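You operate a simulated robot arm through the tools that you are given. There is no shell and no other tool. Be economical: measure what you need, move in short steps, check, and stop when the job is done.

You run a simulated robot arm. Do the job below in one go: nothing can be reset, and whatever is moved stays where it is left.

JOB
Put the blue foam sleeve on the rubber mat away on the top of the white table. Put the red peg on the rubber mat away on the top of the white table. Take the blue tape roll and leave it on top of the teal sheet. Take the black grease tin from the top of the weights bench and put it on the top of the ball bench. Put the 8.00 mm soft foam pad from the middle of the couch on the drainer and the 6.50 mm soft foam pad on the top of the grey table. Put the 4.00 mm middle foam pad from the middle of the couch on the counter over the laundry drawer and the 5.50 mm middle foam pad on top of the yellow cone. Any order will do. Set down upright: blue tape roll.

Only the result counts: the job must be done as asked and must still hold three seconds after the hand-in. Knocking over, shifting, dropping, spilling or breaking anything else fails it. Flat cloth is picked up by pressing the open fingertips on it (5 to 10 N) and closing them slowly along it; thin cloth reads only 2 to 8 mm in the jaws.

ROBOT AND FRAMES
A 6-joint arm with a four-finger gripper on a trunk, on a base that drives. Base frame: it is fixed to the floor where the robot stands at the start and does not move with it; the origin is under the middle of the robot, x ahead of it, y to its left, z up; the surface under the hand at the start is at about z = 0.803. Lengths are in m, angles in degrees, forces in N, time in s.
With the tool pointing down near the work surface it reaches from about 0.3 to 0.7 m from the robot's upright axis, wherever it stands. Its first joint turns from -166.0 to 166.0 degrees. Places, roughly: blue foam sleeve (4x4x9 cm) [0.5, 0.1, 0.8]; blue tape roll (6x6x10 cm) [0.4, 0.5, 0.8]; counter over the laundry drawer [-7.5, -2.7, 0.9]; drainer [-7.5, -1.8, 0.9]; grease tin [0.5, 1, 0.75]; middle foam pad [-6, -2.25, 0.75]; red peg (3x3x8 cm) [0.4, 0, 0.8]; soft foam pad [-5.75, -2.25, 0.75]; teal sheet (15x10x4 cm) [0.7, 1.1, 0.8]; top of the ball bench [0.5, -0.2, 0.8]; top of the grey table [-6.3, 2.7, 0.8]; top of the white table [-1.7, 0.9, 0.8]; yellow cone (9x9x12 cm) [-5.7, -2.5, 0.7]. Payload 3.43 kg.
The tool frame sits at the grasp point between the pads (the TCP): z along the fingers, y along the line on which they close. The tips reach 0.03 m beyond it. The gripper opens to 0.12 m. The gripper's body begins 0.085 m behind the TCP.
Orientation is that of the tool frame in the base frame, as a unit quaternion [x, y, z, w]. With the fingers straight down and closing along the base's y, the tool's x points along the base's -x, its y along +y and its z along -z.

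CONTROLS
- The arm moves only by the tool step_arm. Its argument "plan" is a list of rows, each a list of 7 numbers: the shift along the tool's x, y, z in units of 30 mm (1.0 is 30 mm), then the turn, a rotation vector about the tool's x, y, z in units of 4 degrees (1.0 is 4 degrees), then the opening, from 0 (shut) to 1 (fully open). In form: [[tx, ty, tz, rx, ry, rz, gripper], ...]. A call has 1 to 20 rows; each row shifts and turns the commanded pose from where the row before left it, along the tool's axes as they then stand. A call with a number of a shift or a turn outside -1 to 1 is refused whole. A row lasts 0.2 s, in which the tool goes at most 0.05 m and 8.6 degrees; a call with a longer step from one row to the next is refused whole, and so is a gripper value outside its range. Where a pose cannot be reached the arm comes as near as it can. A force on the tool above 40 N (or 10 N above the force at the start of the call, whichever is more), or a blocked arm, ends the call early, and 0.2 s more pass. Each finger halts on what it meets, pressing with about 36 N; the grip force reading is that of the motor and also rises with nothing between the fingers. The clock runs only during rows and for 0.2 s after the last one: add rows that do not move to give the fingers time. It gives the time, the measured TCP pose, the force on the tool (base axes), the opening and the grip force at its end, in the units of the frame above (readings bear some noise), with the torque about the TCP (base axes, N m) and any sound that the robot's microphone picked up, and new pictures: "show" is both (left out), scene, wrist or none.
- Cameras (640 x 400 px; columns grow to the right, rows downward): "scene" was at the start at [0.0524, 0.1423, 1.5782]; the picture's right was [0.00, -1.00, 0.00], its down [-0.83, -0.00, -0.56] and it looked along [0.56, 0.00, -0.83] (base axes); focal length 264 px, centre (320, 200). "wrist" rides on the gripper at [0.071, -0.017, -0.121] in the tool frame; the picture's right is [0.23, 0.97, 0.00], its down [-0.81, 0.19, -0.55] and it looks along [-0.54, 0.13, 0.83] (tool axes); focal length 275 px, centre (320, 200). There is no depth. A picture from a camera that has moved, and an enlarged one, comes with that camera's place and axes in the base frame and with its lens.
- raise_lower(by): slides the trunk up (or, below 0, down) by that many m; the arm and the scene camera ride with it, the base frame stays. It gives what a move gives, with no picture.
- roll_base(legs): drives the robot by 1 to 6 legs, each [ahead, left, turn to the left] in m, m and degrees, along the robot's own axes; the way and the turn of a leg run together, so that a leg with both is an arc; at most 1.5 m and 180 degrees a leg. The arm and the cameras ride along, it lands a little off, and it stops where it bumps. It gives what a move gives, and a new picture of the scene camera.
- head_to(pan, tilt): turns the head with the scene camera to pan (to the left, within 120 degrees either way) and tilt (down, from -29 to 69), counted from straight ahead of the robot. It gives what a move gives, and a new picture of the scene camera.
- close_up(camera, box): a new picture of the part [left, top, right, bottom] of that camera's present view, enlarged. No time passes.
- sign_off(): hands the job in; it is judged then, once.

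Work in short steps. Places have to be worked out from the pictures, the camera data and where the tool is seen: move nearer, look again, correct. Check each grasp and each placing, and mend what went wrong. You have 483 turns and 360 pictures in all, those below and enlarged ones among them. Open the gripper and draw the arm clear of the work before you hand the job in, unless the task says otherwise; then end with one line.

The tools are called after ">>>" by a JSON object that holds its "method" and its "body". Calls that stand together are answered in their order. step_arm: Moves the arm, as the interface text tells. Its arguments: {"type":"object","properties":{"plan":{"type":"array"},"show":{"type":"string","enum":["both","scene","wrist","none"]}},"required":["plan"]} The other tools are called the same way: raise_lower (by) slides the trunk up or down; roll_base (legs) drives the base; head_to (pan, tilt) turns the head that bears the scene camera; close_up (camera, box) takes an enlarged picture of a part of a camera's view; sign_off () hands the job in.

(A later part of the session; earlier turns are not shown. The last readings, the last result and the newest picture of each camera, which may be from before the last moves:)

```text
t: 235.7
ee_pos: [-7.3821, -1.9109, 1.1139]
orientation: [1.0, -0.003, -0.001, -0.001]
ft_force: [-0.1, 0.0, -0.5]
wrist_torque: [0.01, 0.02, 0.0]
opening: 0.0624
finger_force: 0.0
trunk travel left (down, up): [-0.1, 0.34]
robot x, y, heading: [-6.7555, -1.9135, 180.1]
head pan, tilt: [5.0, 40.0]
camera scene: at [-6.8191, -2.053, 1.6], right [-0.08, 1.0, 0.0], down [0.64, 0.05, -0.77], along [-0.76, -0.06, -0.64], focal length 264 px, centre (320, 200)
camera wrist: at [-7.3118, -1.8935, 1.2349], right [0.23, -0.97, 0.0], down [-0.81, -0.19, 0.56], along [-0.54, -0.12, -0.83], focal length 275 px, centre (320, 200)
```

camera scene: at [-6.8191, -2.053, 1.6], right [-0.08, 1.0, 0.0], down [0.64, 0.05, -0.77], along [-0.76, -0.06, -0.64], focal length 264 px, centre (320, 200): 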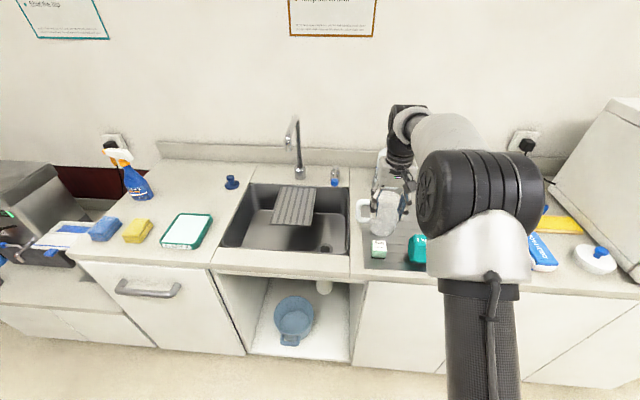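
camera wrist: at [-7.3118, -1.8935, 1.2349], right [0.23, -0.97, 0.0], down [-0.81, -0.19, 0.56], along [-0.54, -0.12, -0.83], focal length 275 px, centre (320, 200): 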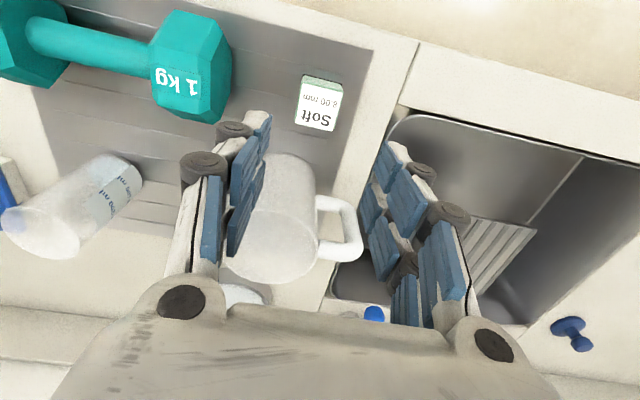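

The 8.00 pad is on the drainer. Retract, back off, and turn to face the couch from the aisle.

>>> {"method": "step_arm", "body": {"plan": [[1, 0, -0.5, 0, 0, 0, 0.52], [1, 0, -0.5, 0, 0, 0, 0.52], [1, 0, 0, 0, 0, 0, 0.52], [1, 0, 0, 0, 0, 0, 0.52], [1, 0, 0, 0, 0, 0, 0.52], [1, 0, 0, 0, 0, 0, 0.52], [1, 0, 0, 0, 0, 0, 0.52], [1, 0, 0, 0, 0, 0, 0.52], [0.5, 0, 0, 0, 0, 0, 0.52]], "show": "none"}}

>>> {"method": "roll_base", "body": {"legs": [[-0.2, 0, 0], [0, 0.22, 0], [0, 0, 180]]}}

>>> {"method": "head_to", "body": {"pan": 5, "tilt": 50}}

```text
t: 237.7
ee_pos: [-7.1267, -1.9115, 1.1414]
orientation: [1.0, -0.002, -0.002, 0.001]
ft_force: [-0.5, 0.2, -0.1]
wrist_torque: [-0.01, 0.03, -0.01]
opening: 0.0623
finger_force: 0.0
trunk travel left (down, up): [-0.1, 0.34]
robot x, y, heading: [-6.7569, -1.9076, 179.4]
head pan, tilt: [5.0, 40.0]
```

```text
t: 247.9
ee_pos: [-6.1814, -2.1418, 1.1401]
orientation: [0.02, 1.0, 0.0, 0.002]
ft_force: [0.9, -0.6, 0.5]
wrist_torque: [0.03, 0.02, 0.0]
opening: 0.0626
finger_force: 0.0
trunk travel left (down, up): [-0.1, 0.34]
robot x, y, heading: [-6.5541, -2.1278, -2.4]
head pan, tilt: [5.0, 40.0]
camera scene: at [-6.4809, -1.9847, 1.5999], right [0.04, -1.0, 0.0], down [-0.64, -0.03, -0.77], along [0.77, 0.03, -0.64], focal length 264 px, centre (320, 200)
```

scene: 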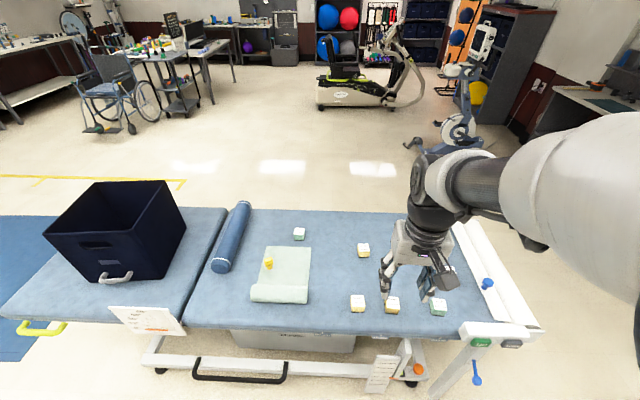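

```text
t: 248.6
ee_pos: [-6.1806, -2.141, 1.1401]
orientation: [0.021, 1.0, -0.001, 0.002]
ft_force: [-0.2, 0.0, 0.0]
wrist_torque: [-0.02, 0.02, 0.01]
opening: 0.0624
finger_force: 0.0
trunk travel left (down, up): [-0.1, 0.34]
robot x, y, heading: [-6.5528, -2.1327, -2.4]
head pan, tilt: [5.0, 50.0]
camera scene: at [-6.4889, -1.9851, 1.5858], right [0.04, -1.0, 0.0], down [-0.77, -0.03, -0.64], along [0.64, 0.03, -0.77], focal length 264 px, centre (320, 200)
```

scene: 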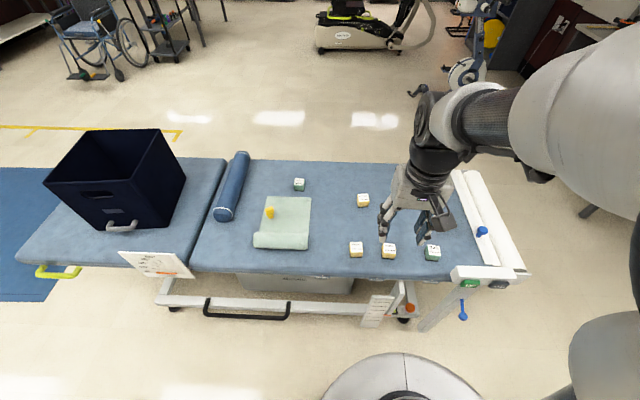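

Middle 4.00 is the left of the near pair, ≈(-6.01,-2.093). Square up the heading and move above it.

>>> {"method": "roll_base", "body": {"legs": [[0, 0, 2.4]]}}

>>> {"method": "step_arm", "body": {"plan": [[-0.9, 0.15, 1, 0, 0, 0, 0.55], [-0.9, 0.15, 1, 0, 0, 0, 0.55], [-0.9, 0.15, 1, 0, 0, 0, 0.55], [-0.9, 0.15, 1, 0, 0, 0, 0.55], [-0.9, 0.15, 1, 0, 0, 0, 0.55], [-0.9, 0.15, 1, 0, 0, 0, 0.55]], "show": "wrist"}}

```text
t: 249.4
ee_pos: [-6.1808, -2.1261, 1.1401]
orientation: [0.0, 1.0, 0.0, 0.002]
ft_force: [0.4, -0.4, 0.1]
wrist_torque: [-0.01, 0.0, -0.02]
opening: 0.0625
finger_force: 0.2
trunk travel left (down, up): [-0.1, 0.34]
robot x, y, heading: [-6.5523, -2.1328, 0.0]
head pan, tilt: [5.0, 50.0]
camera scene: at [-6.4951, -1.9823, 1.5858], right [0.09, -1.0, 0.0], down [-0.76, -0.07, -0.64], along [0.64, 0.06, -0.77], focal length 264 px, centre (320, 200)
```

scene: 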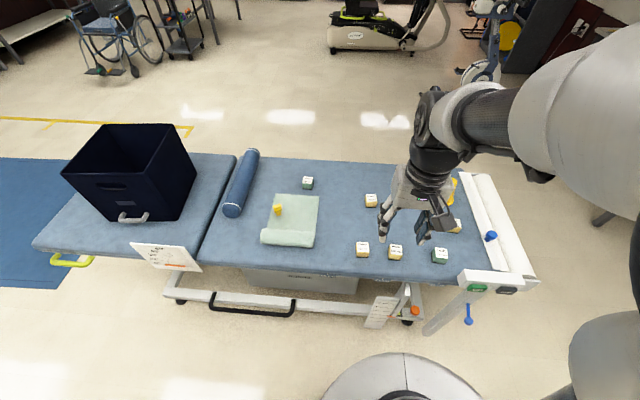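

```text
t: 250.8
ee_pos: [-6.0185, -2.1005, 0.9598]
orientation: [-0.001, 1.0, 0.0, 0.002]
ft_force: [-0.3, 0.1, 0.8]
wrist_torque: [0.01, -0.03, -0.03]
opening: 0.0658
finger_force: 0.0
trunk travel left (down, up): [-0.1, 0.34]
robot x, y, heading: [-6.5534, -2.1325, -0.2]
head pan, tilt: [5.0, 50.0]
camera wrist: at [-6.0909, -2.1164, 1.0812], right [-0.23, 0.97, 0.0], down [0.81, 0.19, 0.56], along [0.54, 0.13, -0.83], focal length 275 px, centre (320, 200)
```

wrist: 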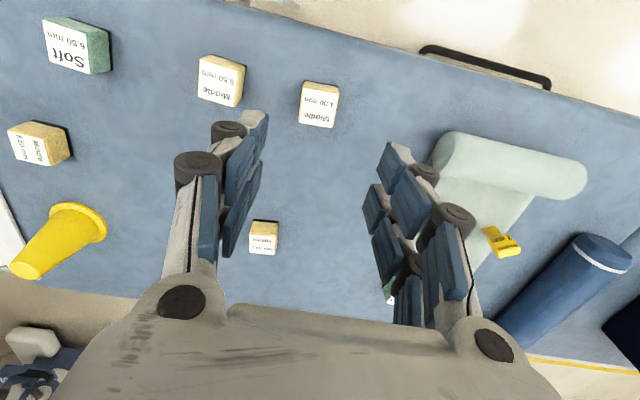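

Pad at (-6.006,-2.098). Align and descend.

>>> {"method": "step_arm", "body": {"plan": [[-0.42, 0.08, 1, 0, 0, 0, 0.57], [0, 0, 1, 0, 0, 0, 0.57], [0, 0, 1, 0, 0, 0, 0.57], [0, 0, 1, 0, 0, 0, 0.57], [0, 0, 1, 0, 0, 0, 0.57], [0, 0, 0, 0, 0, 0, 0.57]], "show": "wrist"}}

```text
t: 252.2
ee_pos: [-6.0061, -2.0967, 0.811]
orientation: [0.0, 1.0, 0.0, 0.002]
ft_force: [-0.6, 1.1, -0.4]
wrist_torque: [-0.01, 0.02, -0.04]
opening: 0.0683
finger_force: 0.1
trunk travel left (down, up): [-0.1, 0.34]
robot x, y, heading: [-6.5586, -2.1298, 0.1]
head pan, tilt: [5.0, 50.0]
camera wrist: at [-6.0781, -2.1132, 0.9322], right [-0.23, 0.97, 0.0], down [0.81, 0.19, 0.56], along [0.54, 0.13, -0.83], focal length 275 px, centre (320, 200)
```

wrist: 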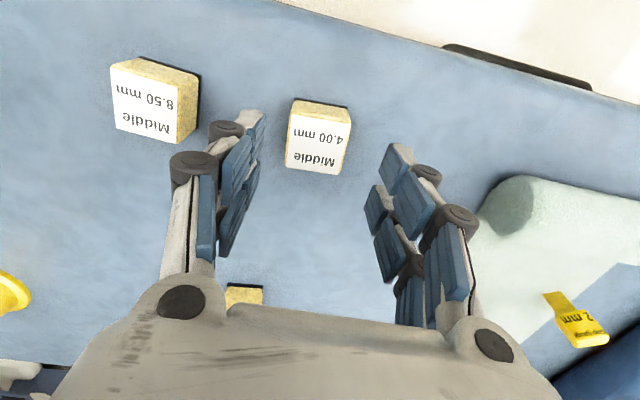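

Confirmed 4.00. Narrow the jaws slightly and descend to 0.754, then close.

>>> {"method": "step_arm", "body": {"plan": [[0, 0, 0.5, 0, 0, 0, 0.52], [0, 0, 0.5, 0, 0, 0, 0.52], [0, 0, 0.5, 0, 0, 0, 0.52], [0, 0, 0.4, 0, 0, 0, 0.52], [0, 0, 0, 0, 0, 0, 0.52], [0, 0, 0, 0, 0, 0, 0.4], [0, 0, 0, 0, 0, 0, 0.37], [0, 0, 0, 0, 0, 0, 0.34], [0, 0, 0, 0, 0, 0, 0.33]], "show": "wrist"}}

```text
t: 254.2
ee_pos: [-6.0046, -2.098, 0.7533]
orientation: [0.0, 1.0, 0.0, 0.002]
ft_force: [0.3, -1.8, 1.7]
wrist_torque: [-0.05, -0.03, 0.04]
opening: 0.0445
finger_force: 36.1
trunk travel left (down, up): [-0.1, 0.34]
robot x, y, heading: [-6.5563, -2.1306, 0.0]
head pan, tilt: [5.0, 50.0]
camera wrist: at [-6.0775, -2.1137, 0.8747], right [-0.23, 0.97, 0.0], down [0.81, 0.19, 0.56], along [0.54, 0.13, -0.83], focal length 275 px, centre (320, 200)
```

wrist: 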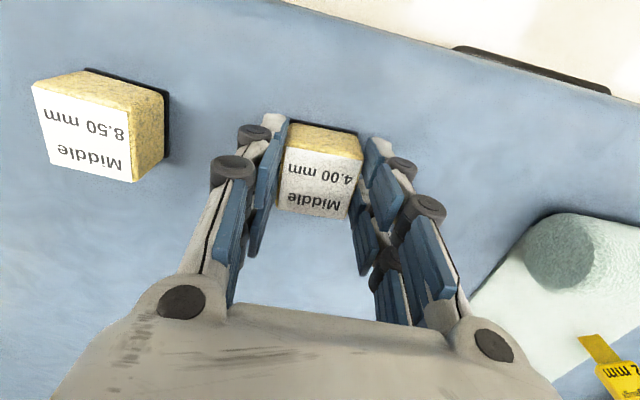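

Gripped. Lift, retract, turn around to the counter and move to the laundry drawer side.

>>> {"method": "step_arm", "body": {"plan": [[0, 0, -0.3, 0, 0, 0, 0.32], [0, 0, -1, 0, 0, 0, 0.32], [0, 0, -1, 0, 0, 0, 0.32], [0, 0, -1, 0, 0, 0, 0.32], [0, 0, -1, 0, 0, 0, 0.32], [0, 0, -1, 0, 0, 0, 0.32], [0, 0, -1, 0, 0, 0, 0.32], [1, 0, -1, 0, 0, 0, 0.32], [1, 0, -1, 0, 0, 0, 0.32], [1, 0, -1, 0, 0, 0, 0.32], [1, 0, -1, 0, 0, 0, 0.32], [1, 0, -1, 0, 0, 0, 0.32], [1, 0, -1, 0, 0, 0, 0.32]], "show": "wrist"}}

>>> {"method": "roll_base", "body": {"legs": [[-0.05, 0, 0], [0, 0, 180], [0, 0.5, 0]]}}

>>> {"method": "head_to", "body": {"pan": 5, "tilt": 45}}

```text
t: 257.0
ee_pos: [-6.1867, -2.0988, 1.1236]
orientation: [0.0, 1.0, 0.0, 0.003]
ft_force: [-0.4, -0.2, -0.3]
wrist_torque: [-0.03, 0.0, -0.01]
opening: 0.0436
finger_force: 36.3
trunk travel left (down, up): [-0.1, 0.34]
robot x, y, heading: [-6.5528, -2.1325, -0.0]
head pan, tilt: [5.0, 50.0]
camera wrist: at [-6.26, -2.1151, 1.2445], right [-0.23, 0.97, 0.0], down [0.81, 0.19, 0.56], along [0.54, 0.13, -0.83], focal length 275 px, centre (320, 200)
```

wrist: 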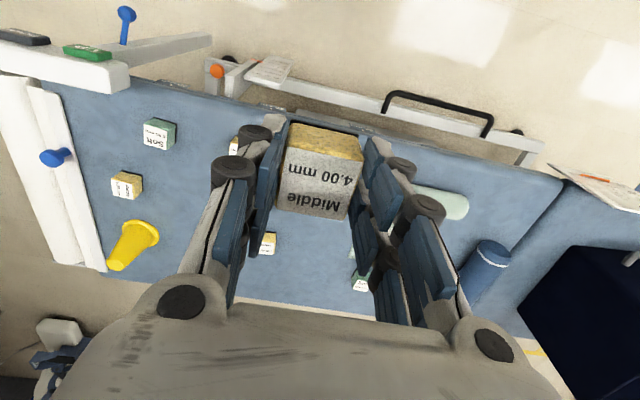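

```text
t: 267.9
ee_pos: [-6.9544, -2.6687, 1.1228]
orientation: [1.0, 0.016, -0.002, 0.001]
ft_force: [0.7, -1.1, -0.1]
wrist_torque: [0.02, 0.04, -0.02]
opening: 0.0438
finger_force: 36.2
trunk travel left (down, up): [-0.1, 0.34]
robot x, y, heading: [-6.59, -2.6251, -178.5]
head pan, tilt: [5.0, 50.0]
camera scene: at [-6.6399, -2.7724, 1.5857], right [-0.12, 0.99, 0.0], down [0.76, 0.09, -0.64], along [-0.64, -0.08, -0.77], focal length 264 px, centre (320, 200)
```

scene: 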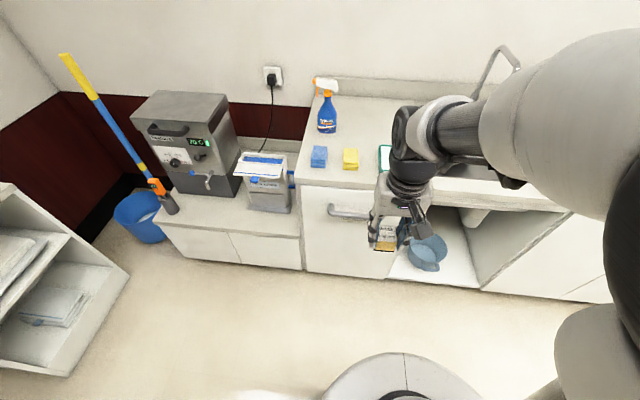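

```text
t: 268.5
ee_pos: [-6.9544, -2.6685, 1.1219]
orientation: [1.0, 0.015, -0.001, 0.0]
ft_force: [0.9, -0.5, -1.3]
wrist_torque: [-0.03, 0.03, -0.01]
opening: 0.0439
finger_force: 35.9
trunk travel left (down, up): [-0.1, 0.34]
robot x, y, heading: [-6.5879, -2.6264, -178.3]
head pan, tilt: [5.0, 45.0]
camera scene: at [-6.6442, -2.7723, 1.5927], right [-0.12, 0.99, 0.0], down [0.7, 0.08, -0.71], along [-0.7, -0.08, -0.71], focal length 264 px, centre (320, 200)
```

scene: 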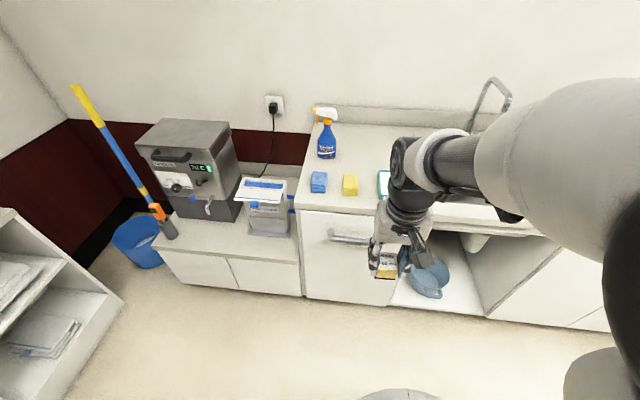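

Free area behind the teal box, near (-7.62,-2.68). Drive closer to the counter.

>>> {"method": "roll_base", "body": {"legs": [[0.3, -0.04, -1.6]]}}

>>> {"method": "step_arm", "body": {"plan": [[-1, 0, -0.5, 0, 0, 0, 0.32], [-1, 0, -0.5, 0, 0, 0, 0.32], [-1, 0, -0.5, 0, 0, 0, 0.32], [-1, 0, 0, 0, 0, 0, 0.32], [-1, 0, 0, 0, 0, 0, 0.32], [-1, 0, 0, 0, 0, 0, 0.32]]}}

```text
t: 270.6
ee_pos: [-7.2569, -2.6255, 1.1227]
orientation: [1.0, 0.002, -0.002, -0.001]
ft_force: [-1.0, -0.7, -0.3]
wrist_torque: [0.0, -0.03, 0.02]
opening: 0.0441
finger_force: 36.5
trunk travel left (down, up): [-0.1, 0.34]
robot x, y, heading: [-6.89, -2.5897, -179.9]
head pan, tilt: [5.0, 45.0]
camera scene: at [-6.9493, -2.7364, 1.5926], right [-0.09, 1.0, 0.0], down [0.7, 0.06, -0.71], along [-0.7, -0.06, -0.71], focal length 264 px, centre (320, 200)
```

scene: 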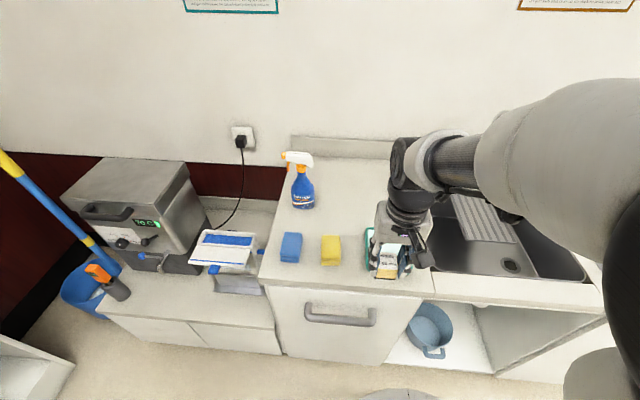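

```text
t: 272.0
ee_pos: [-7.4361, -2.626, 1.167]
orientation: [1.0, 0.003, -0.001, 0.0]
ft_force: [-0.8, -0.3, -1.4]
wrist_torque: [0.02, -0.07, -0.02]
opening: 0.0438
finger_force: 36.0
trunk travel left (down, up): [-0.1, 0.34]
robot x, y, heading: [-6.8878, -2.5907, -179.7]
head pan, tilt: [5.0, 45.0]
camera scene: at [-6.9495, -2.7365, 1.5926], right [-0.09, 1.0, 0.0], down [0.7, 0.06, -0.71], along [-0.7, -0.06, -0.71], focal length 264 px, centre (320, 200)
camera wrist: at [-7.3651, -2.6086, 1.2885], right [0.23, -0.97, 0.0], down [-0.81, -0.2, 0.55], along [-0.54, -0.13, -0.83], focal length 275 px, centre (320, 200)
```

scene: 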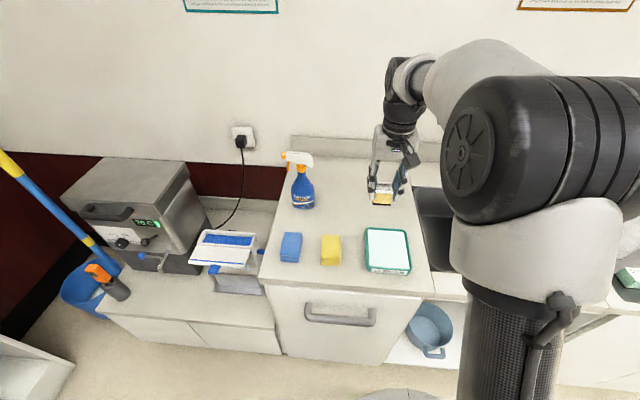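
wrist: 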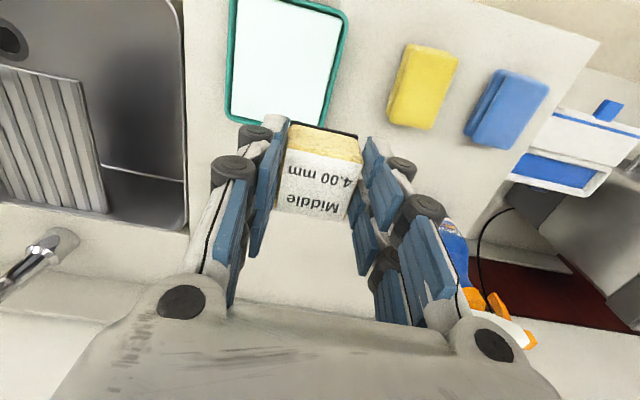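

Target (-7.575,-2.68), open counter between spray bottle and teal box. Move above and descend partway.

>>> {"method": "step_arm", "body": {"plan": [[-1, 0.4, 0, 0, 0, 0, 0.32], [-1, 0.4, 0, 0, 0, 0, 0.32], [-1, 0.4, 0, 0, 0, 0, 0.32], [-1, 0.4, 0, 0, 0, 0, 0.32], [-0.6, 0.2, 0, 0, 0, 0, 0.32], [0, 0, 1, 0, 0, 0, 0.32], [0, 0, 1, 0, 0, 0, 0.32], [0, 0, 1, 0, 0, 0, 0.32], [0, 0, 1, 0, 0, 0, 0.32]]}}

```text
t: 274.0
ee_pos: [-7.5621, -2.681, 1.0432]
orientation: [1.0, 0.002, -0.001, 0.001]
ft_force: [-0.7, 0.1, -0.1]
wrist_torque: [0.02, -0.03, 0.04]
opening: 0.0438
finger_force: 35.8
out of reach, approached as far as the arm can: row 5
trunk travel left (down, up): [-0.1, 0.34]
robot x, y, heading: [-6.8877, -2.5899, -180.0]
head pan, tilt: [5.0, 45.0]
camera scene: at [-6.9488, -2.7366, 1.5926], right [-0.09, 1.0, 0.0], down [0.7, 0.06, -0.71], along [-0.7, -0.06, -0.71], focal length 264 px, centre (320, 200)
camera wrist: at [-7.4913, -2.662, 1.1646], right [0.23, -0.97, 0.0], down [-0.81, -0.2, 0.56], along [-0.54, -0.13, -0.83], focal length 275 px, centre (320, 200)
```

scene: 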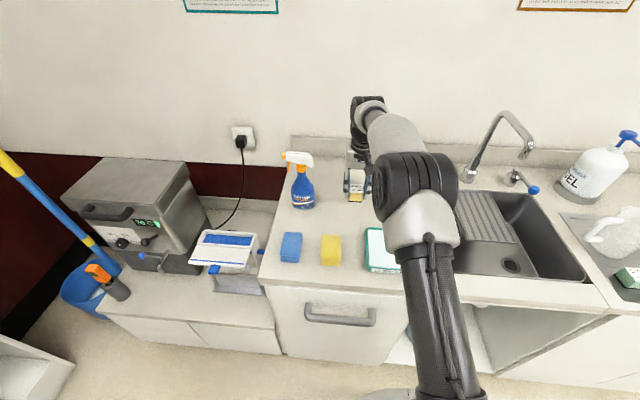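
wrist: 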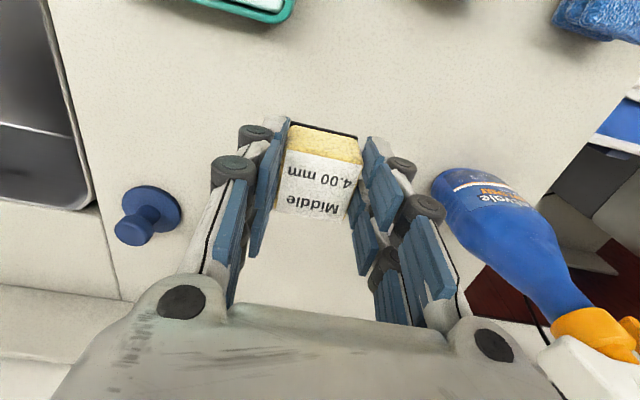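

Clear all around. Descend to near contact.

>>> {"method": "step_arm", "body": {"plan": [[0, 0, 1, 0, 0, 0, 0.32], [0, 0, 1, 0, 0, 0, 0.32], [0, 0, 0.5, 0, 0, 0, 0.32], [0, 0, 0, 0, 0, 0, 0.32]], "show": "none"}}

>>> {"method": "step_arm", "body": {"plan": [[0, 0, 0.12, 0, 0, 0, 0.32], [0, 0, 0.12, 0, 0, 0, 0.32], [0, 0, 0, 0, 0, 0, 0.32]], "show": "none"}}

```text
t: 275.0
ee_pos: [-7.5616, -2.6793, 0.9687]
orientation: [1.0, 0.002, -0.002, 0.001]
ft_force: [-0.7, -0.1, 0.0]
wrist_torque: [0.03, -0.03, -0.02]
opening: 0.0439
finger_force: 35.9
trunk travel left (down, up): [-0.1, 0.34]
robot x, y, heading: [-6.8884, -2.5926, -179.7]
head pan, tilt: [5.0, 45.0]
```

```text
t: 275.8
ee_pos: [-7.562, -2.6794, 0.9615]
orientation: [1.0, 0.002, -0.001, 0.0]
ft_force: [0.0, -0.3, -0.5]
wrist_torque: [0.0, 0.0, 0.0]
opening: 0.0439
finger_force: 35.8
trunk travel left (down, up): [-0.1, 0.34]
robot x, y, heading: [-6.8881, -2.5893, -179.6]
head pan, tilt: [5.0, 45.0]
```

>>> {"method": "step_arm", "body": {"plan": [[0, 0, 0.12, 0, 0, 0, 0.32], [0, 0, 0.12, 0, 0, 0, 0.32], [0, 0, 0, 0, 0, 0, 0.32]], "show": "none"}}

```text
t: 276.6
ee_pos: [-7.5623, -2.6781, 0.9545]
orientation: [1.0, 0.002, -0.001, 0.0]
ft_force: [0.4, 0.1, 0.4]
wrist_torque: [0.02, -0.01, 0.02]
opening: 0.0437
finger_force: 36.0
trunk travel left (down, up): [-0.1, 0.34]
robot x, y, heading: [-6.892, -2.5901, -179.7]
head pan, tilt: [5.0, 45.0]
```

>>> {"method": "step_arm", "body": {"plan": [[0, 0, 0.1, 0, 0, 0, 0.32], [0, 0, 0, 0, 0, 0, 0.32]], "show": "none"}}

```text
t: 277.2
ee_pos: [-7.5614, -2.6794, 0.953]
orientation: [1.0, 0.002, -0.002, 0.001]
ft_force: [2.4, 0.6, 4.5]
wrist_torque: [-0.01, -0.07, -0.01]
opening: 0.044
finger_force: 36.1
trunk travel left (down, up): [-0.1, 0.34]
robot x, y, heading: [-6.8906, -2.5885, -179.7]
head pan, tilt: [5.0, 45.0]
```

Light contact. Open and rise.

>>> {"method": "step_arm", "body": {"plan": [[0, 0, 0, 0, 0, 0, 0.42], [0, 0, 0, 0, 0, 0, 0.5], [0, 0, 0, 0, 0, 0, 0.55], [0, 0, -0.3, 0, 0, 0, 0.55], [0, 0, -1, 0, 0, 0, 0.55], [0, 0, -1, 0, 0, 0, 0.55], [0, 0, -1, 0, 0, 0, 0.55], [0, 0, -1, 0, 0, 0, 0.55], [0, 0, -1, 0, 0, 0, 0.55], [0, 0, -1, 0, 0, 0, 0.55], [0, 0, -0.5, 0, 0, 0, 0.55]]}}

```text
t: 279.6
ee_pos: [-7.5627, -2.6791, 1.1564]
orientation: [1.0, 0.001, -0.002, 0.0]
ft_force: [-0.2, -0.1, -0.1]
wrist_torque: [-0.05, 0.01, 0.01]
opening: 0.066
finger_force: 0.0
trunk travel left (down, up): [-0.1, 0.34]
robot x, y, heading: [-6.8872, -2.5921, -179.8]
head pan, tilt: [5.0, 45.0]
camera scene: at [-6.9486, -2.7365, 1.5927], right [-0.09, 1.0, 0.0], down [0.7, 0.06, -0.71], along [-0.7, -0.06, -0.71], focal length 264 px, centre (320, 200)
camera wrist: at [-7.4905, -2.6612, 1.2781], right [0.23, -0.97, 0.0], down [-0.81, -0.2, 0.56], along [-0.54, -0.13, -0.83], focal length 275 px, centre (320, 200)
```

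scene: 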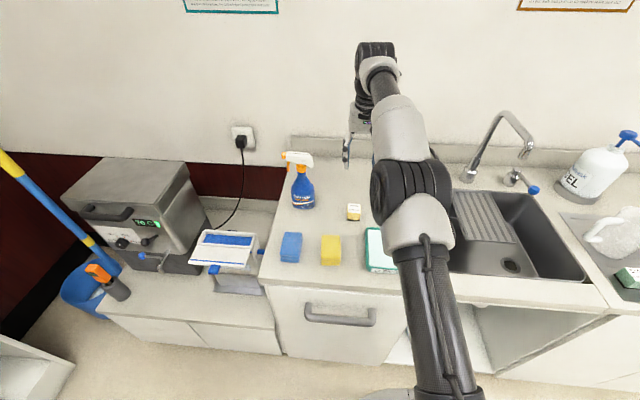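
wrist: 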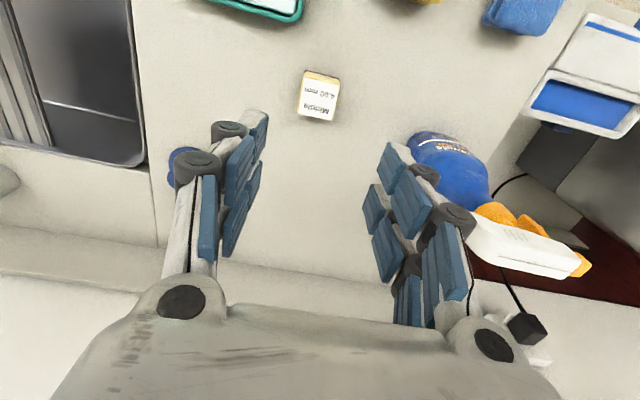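

Placed. Now go to the couch's foot end (facing +y) to do the 5.50 pad and cone.

>>> {"method": "step_arm", "body": {"plan": [[1, 0, 0, 0, 0, 0, 0.55], [1, 0, 0, 0, 0, 0, 0.55], [1, 0, 0, 0, 0, 0, 0.55], [1, 0, 0, 0, 0, 0, 0.55], [1, 0, 0, 0, 0, 0, 0.55], [1, 0, 0, 0, 0, 0, 0.55], [1, 0, 0, 0, 0, 0, 0.55], [1, 0, 0, 0, 0, 0, 0.55], [1, 0, 0, 0, 0, 0, 0.55], [1, 0, 0, 0, 0, 0, 0.55]], "show": "none"}}

>>> {"method": "roll_base", "body": {"legs": [[-0.28, 0, 0], [0, 0.7, 0], [0, 0, -90]]}}

>>> {"method": "head_to", "body": {"pan": -20, "tilt": 40}}

```text
t: 281.8
ee_pos: [-7.2603, -2.6797, 1.1562]
orientation: [1.0, 0.002, -0.003, 0.0]
ft_force: [0.5, 1.1, 0.8]
wrist_torque: [0.04, 0.04, 0.02]
opening: 0.0662
finger_force: 0.1
trunk travel left (down, up): [-0.1, 0.34]
robot x, y, heading: [-6.8886, -2.5923, -179.9]
head pan, tilt: [5.0, 45.0]
```

```text
t: 290.9
ee_pos: [-6.7044, -2.9153, 1.1558]
orientation: [0.716, -0.698, -0.002, -0.001]
ft_force: [-0.9, -0.7, 1.0]
wrist_torque: [0.01, -0.01, 0.01]
opening: 0.0659
finger_force: 0.0
trunk travel left (down, up): [-0.1, 0.34]
robot x, y, heading: [-6.6068, -3.286, 91.6]
head pan, tilt: [5.0, 45.0]
camera scene: at [-6.7556, -3.2273, 1.5927], right [0.99, 0.11, 0.0], down [0.08, -0.7, -0.71], along [-0.08, 0.7, -0.71], focal length 264 px, centre (320, 200)
```

scene: 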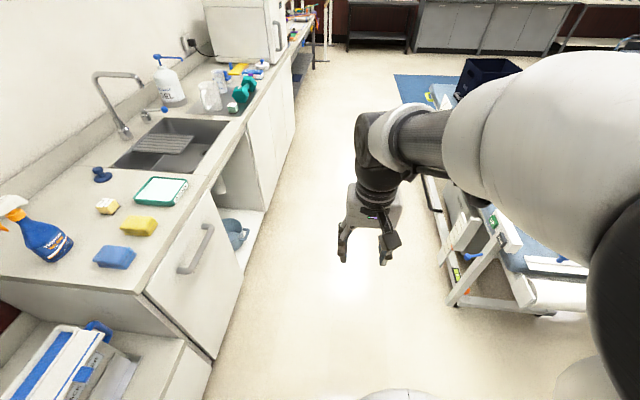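

```text
t: 291.8
ee_pos: [-6.7049, -2.9154, 1.1555]
orientation: [0.717, -0.697, 0.0, -0.001]
ft_force: [0.2, -0.1, -0.5]
wrist_torque: [0.0, 0.02, 0.01]
opening: 0.066
finger_force: 0.0
trunk travel left (down, up): [-0.1, 0.34]
robot x, y, heading: [-6.6085, -3.2887, 91.6]
head pan, tilt: [-20.0, 40.0]
camera scene: at [-6.7196, -3.2275, 1.5999], right [0.95, -0.32, 0.0], down [-0.2, -0.61, -0.77], along [0.24, 0.73, -0.64], focal length 264 px, centre (320, 200)
```

scene: 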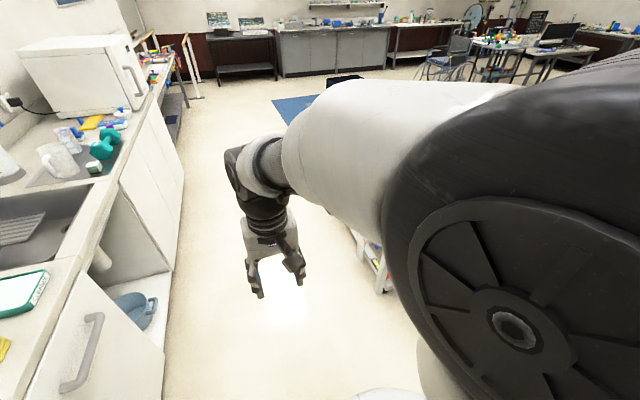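

Strafe right to x≈-5.78 along the couch foot.

>>> {"method": "roll_base", "body": {"legs": [[0, -0.82, -1.6]]}}

>>> {"method": "head_to", "body": {"pan": 5, "tilt": 50}}

```text
t: 296.1
ee_pos: [-5.8875, -2.9064, 1.1555]
orientation: [-0.704, 0.71, 0.002, 0.001]
ft_force: [1.3, 0.4, -0.5]
wrist_torque: [0.02, -0.01, -0.01]
opening: 0.066
finger_force: 0.0
trunk travel left (down, up): [-0.1, 0.34]
robot x, y, heading: [-5.8071, -3.2822, 89.4]
head pan, tilt: [-20.0, 40.0]
camera scene: at [-5.9133, -3.2161, 1.6], right [0.94, -0.35, 0.0], down [-0.23, -0.6, -0.77], along [0.27, 0.72, -0.64], focal length 264 px, centre (320, 200)
```

scene: 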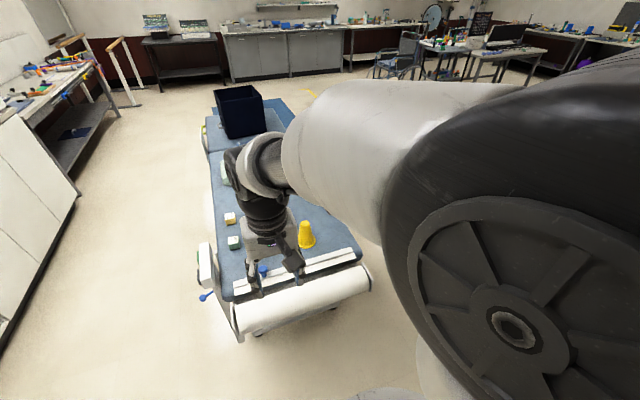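

```text
t: 297.0
ee_pos: [-5.8882, -2.9053, 1.1539]
orientation: [-0.704, 0.71, 0.0, 0.001]
ft_force: [0.2, 0.4, -0.5]
wrist_torque: [0.01, -0.04, 0.03]
opening: 0.0659
finger_force: 0.0
trunk travel left (down, up): [-0.1, 0.34]
robot x, y, heading: [-5.8028, -3.2794, 89.3]
head pan, tilt: [5.0, 50.0]
camera scene: at [-5.9495, -3.2189, 1.5858], right [1.0, 0.08, 0.0], down [0.06, -0.76, -0.64], along [-0.05, 0.64, -0.77], focal length 264 px, centre (320, 200)
```

scene: 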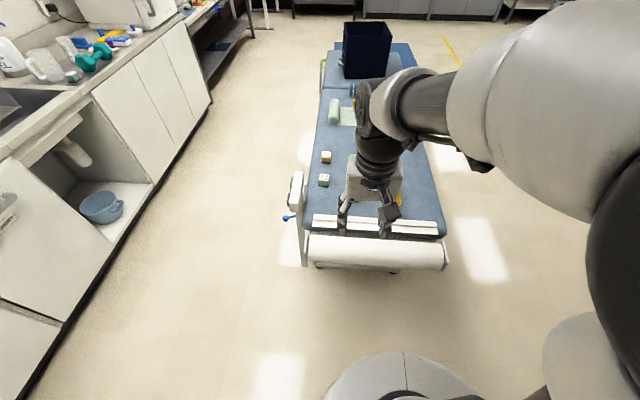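

Move ahead 0.2 and extend above the 5.50 pad (≈(-5.84,-2.45)).

>>> {"method": "roll_base", "body": {"legs": [[0.2, 0, 0.7]]}}

>>> {"method": "step_arm", "body": {"plan": [[-1, -0.2, 0, 0, 0, 0, 0.57], [-1, -0.2, 0, 0, 0, 0, 0.57], [-1, -0.2, 0, 0, 0, 0, 0.57], [-1, -0.2, 0, 0, 0, 0, 0.57], [-1, -0.2, 0, 0, 0, 0, 0.57], [-1, -0.2, 0, 0, 0, 0, 0.57], [-1, -0.2, 0, 0, 0, 0, 0.57], [-1, -0.2, 0, 0, 0, 0, 0.57]]}}

```text
t: 298.6
ee_pos: [-5.8921, -2.7101, 1.154]
orientation: [0.71, -0.705, -0.001, 0.0]
ft_force: [0.4, 0.6, 0.2]
wrist_torque: [-0.02, -0.02, 0.0]
opening: 0.0662
finger_force: 0.1
trunk travel left (down, up): [-0.1, 0.34]
robot x, y, heading: [-5.8031, -3.0843, 90.2]
head pan, tilt: [5.0, 50.0]
camera scene: at [-5.9501, -3.0227, 1.5857], right [1.0, 0.09, 0.0], down [0.07, -0.76, -0.64], along [-0.06, 0.64, -0.77], focal length 264 px, centre (320, 200)
```

scene: 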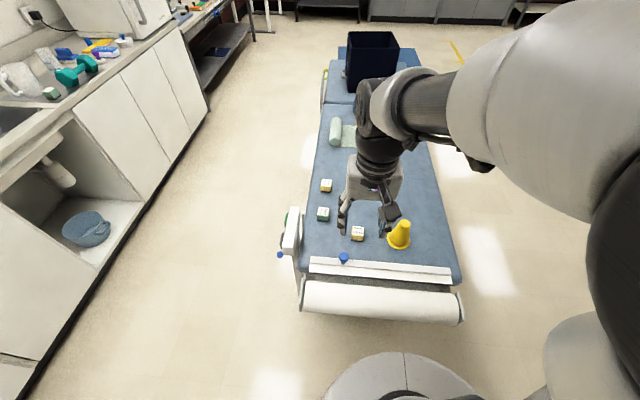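

```text
t: 300.4
ee_pos: [-5.845, -2.4682, 1.1541]
orientation: [0.709, -0.705, 0.0, -0.001]
ft_force: [-0.1, 0.7, -0.1]
wrist_torque: [0.02, -0.01, -0.01]
opening: 0.0684
finger_force: 0.0
trunk travel left (down, up): [-0.1, 0.34]
robot x, y, heading: [-5.8004, -3.0817, 90.6]
head pan, tilt: [5.0, 50.0]
camera scene: at [-5.9498, -3.0228, 1.5857], right [1.0, 0.09, 0.0], down [0.07, -0.76, -0.64], along [-0.06, 0.64, -0.77], focal length 264 px, centre (320, 200)
camera wrist: at [-5.8283, -2.5391, 1.2756], right [-0.97, -0.24, 0.0], down [-0.2, 0.81, 0.55], along [-0.13, 0.54, -0.83], focal length 275 px, centre (320, 200)
```

scene: 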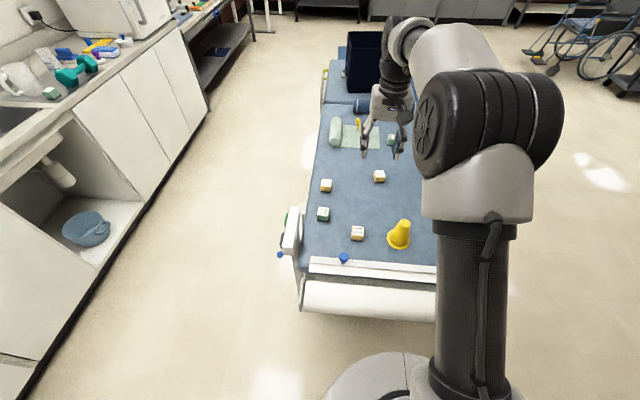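
wrist: 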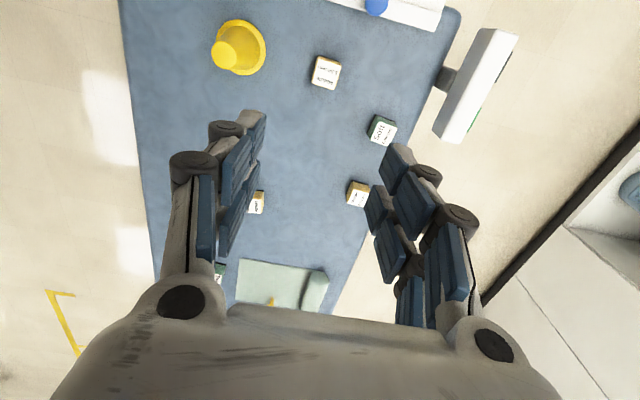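

Pad at (-5.855,-2.462), cone axis at ≈(-5.6975,-2.458). Descend over the pad.

>>> {"method": "step_arm", "body": {"plan": [[-0.2, 0.33, 1, 0, 0, 0, 0.55], [0, 0, 1, 0, 0, 0, 0.55], [0, 0, 1, 0, 0, 0, 0.55], [0, 0, 1, 0, 0, 0, 0.55], [0, 0, 1, 0, 0, 0, 0.55], [0, 0, 1, 0, 0, 0, 0.55], [0, 0, 1, 0, 0, 0, 0.55], [0, 0, 1, 0, 0, 0, 0.55], [0, 0, 1, 0, 0, 0, 0.55], [0, 0, 1, 0, 0, 0, 0.55], [0, 0, 1, 0, 0, 0, 0.55], [0, 0, 0.5, 0, 0, 0, 0.55]]}}

```text
t: 303.0
ee_pos: [-5.8574, -2.4607, 0.8107]
orientation: [0.71, -0.705, -0.001, -0.002]
ft_force: [-0.4, 0.5, 0.2]
wrist_torque: [0.01, -0.04, 0.0]
opening: 0.0657
finger_force: 0.1
trunk travel left (down, up): [-0.1, 0.34]
robot x, y, heading: [-5.8042, -3.081, 90.5]
head pan, tilt: [5.0, 50.0]
camera scene: at [-5.9501, -3.0237, 1.5858], right [1.0, 0.09, 0.0], down [0.07, -0.76, -0.64], along [-0.06, 0.64, -0.77], focal length 264 px, centre (320, 200)
camera wrist: at [-5.8409, -2.5314, 0.9316], right [-0.97, -0.24, 0.0], down [-0.2, 0.81, 0.56], along [-0.13, 0.54, -0.83], focal length 275 px, centre (320, 200)
```

scene: 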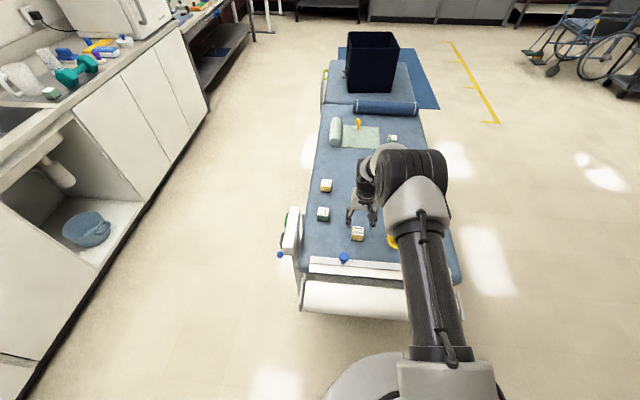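
wrist: 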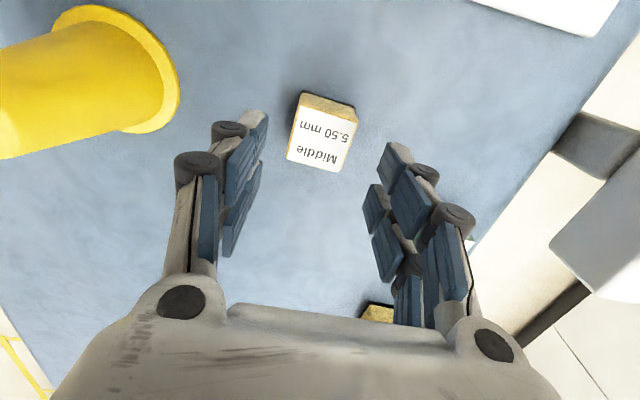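

Confirmed 5.50. Rotate ~3.5° to match, descend to 0.754 and close.

>>> {"method": "step_arm", "body": {"plan": [[0.06, 0, 0.5, 0, 0, 0.9, 0.55], [0, 0, 0.5, 0, 0, 0, 0.55], [0, 0, 0.5, 0, 0, 0, 0.52], [0, 0, 0.4, 0, 0, 0, 0.5], [0, 0, 0, 0, 0, 0, 0.5], [0, 0, 0, 0, 0, 0, 0.4], [0, 0, 0, 0, 0, 0, 0.37], [0, 0, 0, 0, 0, 0, 0.34], [0, 0, 0, 0, 0, 0, 0.33]], "show": "wrist"}}

```text
t: 305.0
ee_pos: [-5.8564, -2.4626, 0.7542]
orientation: [-0.687, 0.727, 0.001, 0.001]
ft_force: [-0.5, 0.6, 1.0]
wrist_torque: [0.03, 0.08, -0.01]
opening: 0.044
finger_force: 36.0
trunk travel left (down, up): [-0.1, 0.34]
robot x, y, heading: [-5.8016, -3.078, 90.2]
head pan, tilt: [5.0, 50.0]
camera wrist: at [-5.8445, -2.5357, 0.8751], right [-0.98, -0.17, 0.0], down [-0.15, 0.82, 0.56], along [-0.1, 0.55, -0.83], focal length 275 px, centre (320, 200)
```

wrist: 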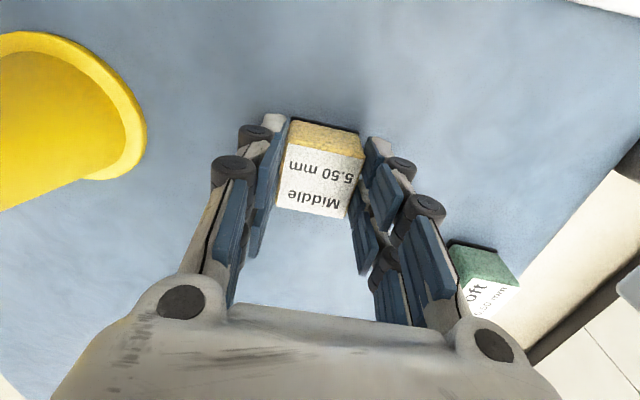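

Gripped. Lift to ~0.95 and shift over the cone.

>>> {"method": "step_arm", "body": {"plan": [[0, 0, -0.5, 0, 0, 0, 0.32], [0, 0, -1, 0, 0, 0, 0.32], [0, 0, -1, 0, 0, 0, 0.32], [0, 0, -1, 0, 0, 0, 0.32], [0, 0, -1, 0, 0, 0, 0.32], [0, 0, -1, 0, 0, 0, 0.32], [0, 0, -1, 0, 0, 0, 0.32], [0, 0, 0, 0, 0, 0, 0.32]], "show": "wrist"}}

>>> {"method": "step_arm", "body": {"plan": [[-0.075, -0.88, 0, 0, 0, 0, 0.32], [-0.075, -0.88, 0, 0, 0, 0, 0.32], [-0.075, -0.88, 0, 0, 0, 0, 0.32], [-0.075, -0.88, 0, 0, 0, 0, 0.32], [-0.075, -0.88, 0, 0, 0, 0, 0.32], [-0.075, -0.88, 0, 0, 0, 0, 0.32], [0, 0, 0, 0, 0, 0, 0.32]]}}

```text
t: 306.8
ee_pos: [-5.8577, -2.4636, 0.9485]
orientation: [-0.687, 0.727, 0.001, 0.002]
ft_force: [-0.4, -0.9, -0.2]
wrist_torque: [0.0, -0.01, -0.01]
opening: 0.0441
finger_force: 35.8
trunk travel left (down, up): [-0.1, 0.34]
robot x, y, heading: [-5.8009, -3.0795, 90.5]
head pan, tilt: [5.0, 50.0]
camera wrist: at [-5.8447, -2.536, 1.0697], right [-0.98, -0.17, 0.0], down [-0.15, 0.82, 0.56], along [-0.1, 0.55, -0.83], focal length 275 px, centre (320, 200)
```

wrist: 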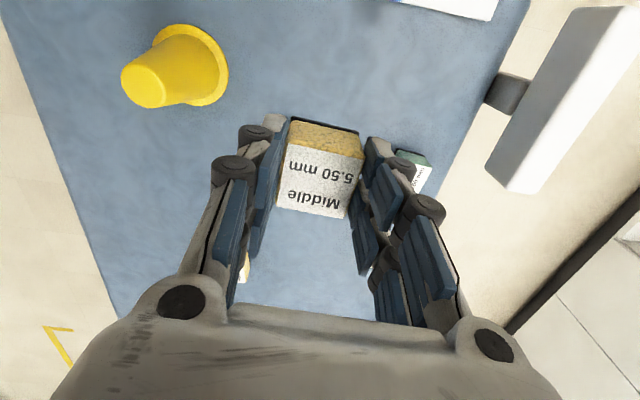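

```text
t: 308.4
ee_pos: [-5.6969, -2.4599, 0.949]
orientation: [-0.687, 0.727, 0.001, 0.001]
ft_force: [-0.2, -0.1, -0.5]
wrist_torque: [0.03, 0.0, 0.02]
opening: 0.0441
finger_force: 36.1
trunk travel left (down, up): [-0.1, 0.34]
robot x, y, heading: [-5.8026, -3.0819, 90.3]
head pan, tilt: [5.0, 50.0]
camera scene: at [-5.9502, -3.0238, 1.5858], right [1.0, 0.09, 0.0], down [0.07, -0.76, -0.64], along [-0.06, 0.64, -0.77], focal length 264 px, centre (320, 200)
camera wrist: at [-5.6845, -2.532, 1.0704], right [-0.98, -0.18, 0.0], down [-0.15, 0.82, 0.56], along [-0.1, 0.55, -0.83], focal length 275 px, centre (320, 200)
```

scene: 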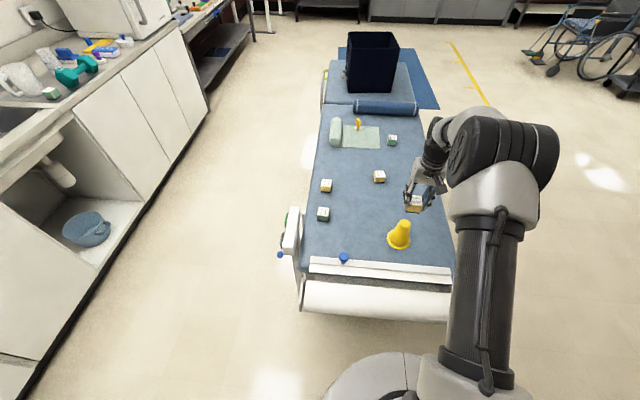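
wrist: 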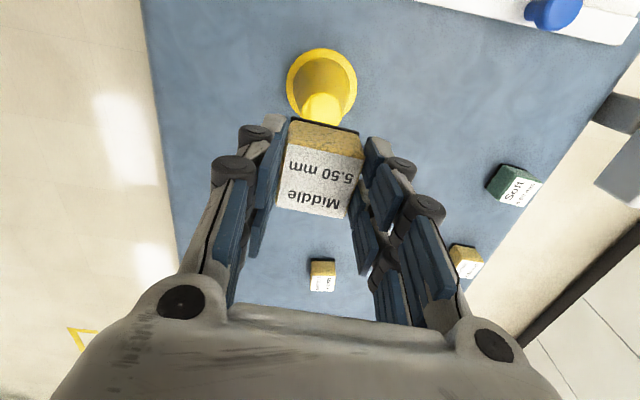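

The cone's axis is ~3 mm off in -x; correct and descend to 0.885.

>>> {"method": "step_arm", "body": {"plan": [[0.03, 0.1, 0.5, 0, 0, 0, 0.32], [0, 0, 0.5, 0, 0, 0, 0.32], [0, 0, 0.5, 0, 0, 0, 0.32], [0, 0, 0.5, 0, 0, 0, 0.32], [0, 0, 0, 0, 0, 0, 0.32]]}}

>>> {"method": "close_up", "body": {"camera": "scene", "box": [370, 190, 450, 255]}}

```text
t: 309.6
ee_pos: [-5.6992, -2.4604, 0.8902]
orientation: [-0.688, 0.726, 0.002, 0.001]
ft_force: [0.7, -0.3, -0.9]
wrist_torque: [0.01, -0.02, 0.04]
opening: 0.0438
finger_force: 36.2
trunk travel left (down, up): [-0.1, 0.34]
robot x, y, heading: [-5.8058, -3.0795, 90.5]
head pan, tilt: [5.0, 50.0]
camera scene: at [-5.9501, -3.0238, 1.5858], right [1.0, 0.09, 0.0], down [0.07, -0.76, -0.64], along [-0.06, 0.64, -0.77], focal length 264 px, centre (320, 200)
camera wrist: at [-5.6874, -2.5323, 1.0108], right [-0.98, -0.17, 0.0], down [-0.15, 0.82, 0.56], along [-0.1, 0.55, -0.83], focal length 275 px, centre (320, 200)
```

scene: 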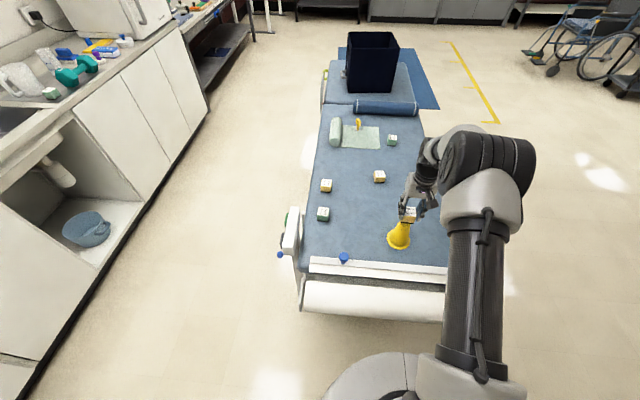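
wrist: 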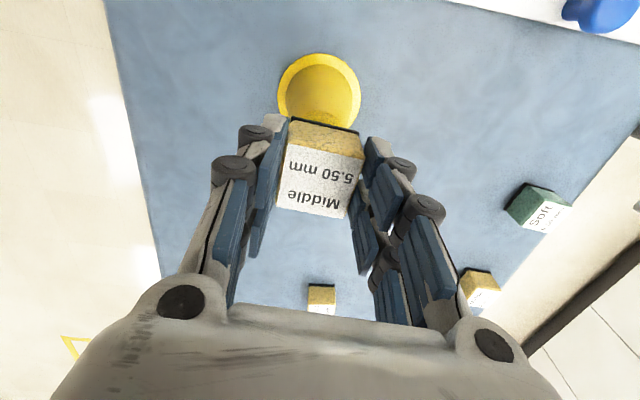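

```text
6.15 times, centred on (410, 222) of scene
camera zoom: at [-5.9501, -3.0238, 1.5858], right [1.0, 0.09, 0.0], down [0.07, -0.76, -0.64], along [-0.06, 0.64, -0.77], focal length 1624 px, centre (-234, 62)
```

zoom: 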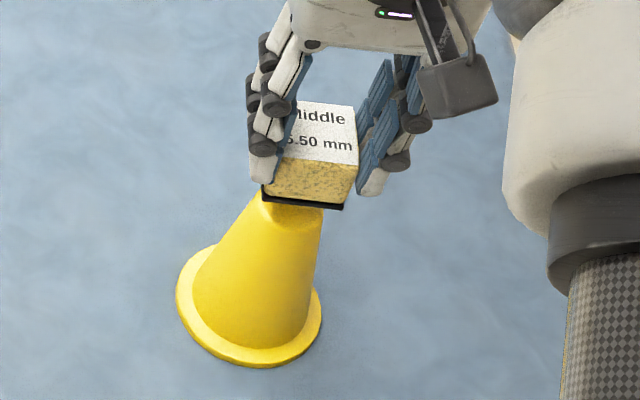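

Well centred. Lower to contact in small steps.

>>> {"method": "step_arm", "body": {"plan": [[0, 0, 0.15, 0, 0, 0, 0.32], [0, 0, 0.15, 0, 0, 0, 0.32], [0, 0, 0, 0, 0, 0, 0.32]], "show": "none"}}

```text
t: 310.4
ee_pos: [-5.699, -2.4613, 0.8815]
orientation: [-0.687, 0.727, 0.002, 0.001]
ft_force: [0.5, 0.4, -0.8]
wrist_torque: [-0.03, 0.01, 0.0]
opening: 0.044
finger_force: 35.7
trunk travel left (down, up): [-0.1, 0.34]
robot x, y, heading: [-5.8017, -3.0786, 90.0]
head pan, tilt: [5.0, 50.0]
```

>>> {"method": "step_arm", "body": {"plan": [[0, 0, 0.1, 0, 0, 0, 0.32], [0, 0, 0.07, 0, 0, 0, 0.32], [0, 0, 0, 0, 0, 0, 0.32]], "show": "none"}}

```text
t: 311.2
ee_pos: [-5.6992, -2.4602, 0.8746]
orientation: [-0.687, 0.727, 0.001, 0.002]
ft_force: [0.0, 0.5, -0.3]
wrist_torque: [0.0, 0.05, -0.02]
opening: 0.044
finger_force: 36.0
trunk travel left (down, up): [-0.1, 0.34]
robot x, y, heading: [-5.8014, -3.0847, 90.0]
head pan, tilt: [5.0, 50.0]
```

>>> {"method": "step_arm", "body": {"plan": [[0, 0, 0.07, 0, 0, 0, 0.32], [0, 0, 0, 0, 0, 0, 0.32]], "show": "none"}}

```text
t: 311.8
ee_pos: [-5.7004, -2.4619, 0.8741]
orientation: [-0.687, 0.727, 0.001, 0.002]
ft_force: [-0.2, -0.5, 0.0]
wrist_torque: [0.01, 0.01, -0.02]
opening: 0.0437
finger_force: 36.0
trunk travel left (down, up): [-0.1, 0.34]
robot x, y, heading: [-5.8078, -3.0805, 90.4]
head pan, tilt: [5.0, 50.0]
```

>>> {"method": "step_arm", "body": {"plan": [[0, 0, 0.07, 0, 0, 0, 0.32], [0, 0, 0, 0, 0, 0, 0.32]], "show": "none"}}

```text
t: 312.4
ee_pos: [-5.7002, -2.4606, 0.8709]
orientation: [-0.687, 0.727, 0.001, 0.002]
ft_force: [-0.2, -0.4, -1.4]
wrist_torque: [-0.01, 0.0, -0.01]
opening: 0.0439
finger_force: 36.0
trunk travel left (down, up): [-0.1, 0.34]
robot x, y, heading: [-5.8036, -3.0824, 90.4]
head pan, tilt: [5.0, 50.0]
```

>>> {"method": "step_arm", "body": {"plan": [[0, 0, 0.07, 0, 0, 0, 0.32], [0, 0, 0, 0, 0, 0, 0.32]], "show": "none"}}

>>> {"method": "close_up", "body": {"camera": "scene", "box": [370, 190, 450, 255]}}

```text
t: 313.0
ee_pos: [-5.7005, -2.46, 0.8678]
orientation: [-0.687, 0.727, 0.002, 0.002]
ft_force: [0.2, 0.7, 0.2]
wrist_torque: [-0.03, 0.01, 0.0]
opening: 0.0441
finger_force: 35.4
trunk travel left (down, up): [-0.1, 0.34]
robot x, y, heading: [-5.8041, -3.0796, 90.3]
head pan, tilt: [5.0, 50.0]
```

```text
6.15 times, centred on (410, 222) of scene
camera zoom: at [-5.9501, -3.0238, 1.5858], right [1.0, 0.09, 0.0], down [0.07, -0.76, -0.64], along [-0.06, 0.64, -0.77], focal length 1624 px, centre (-234, 62)
```

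zoom: 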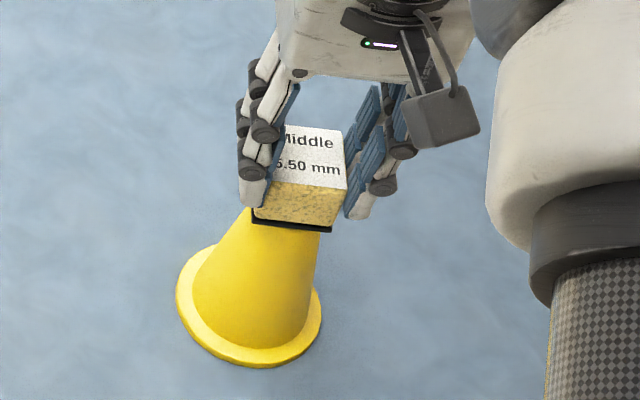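

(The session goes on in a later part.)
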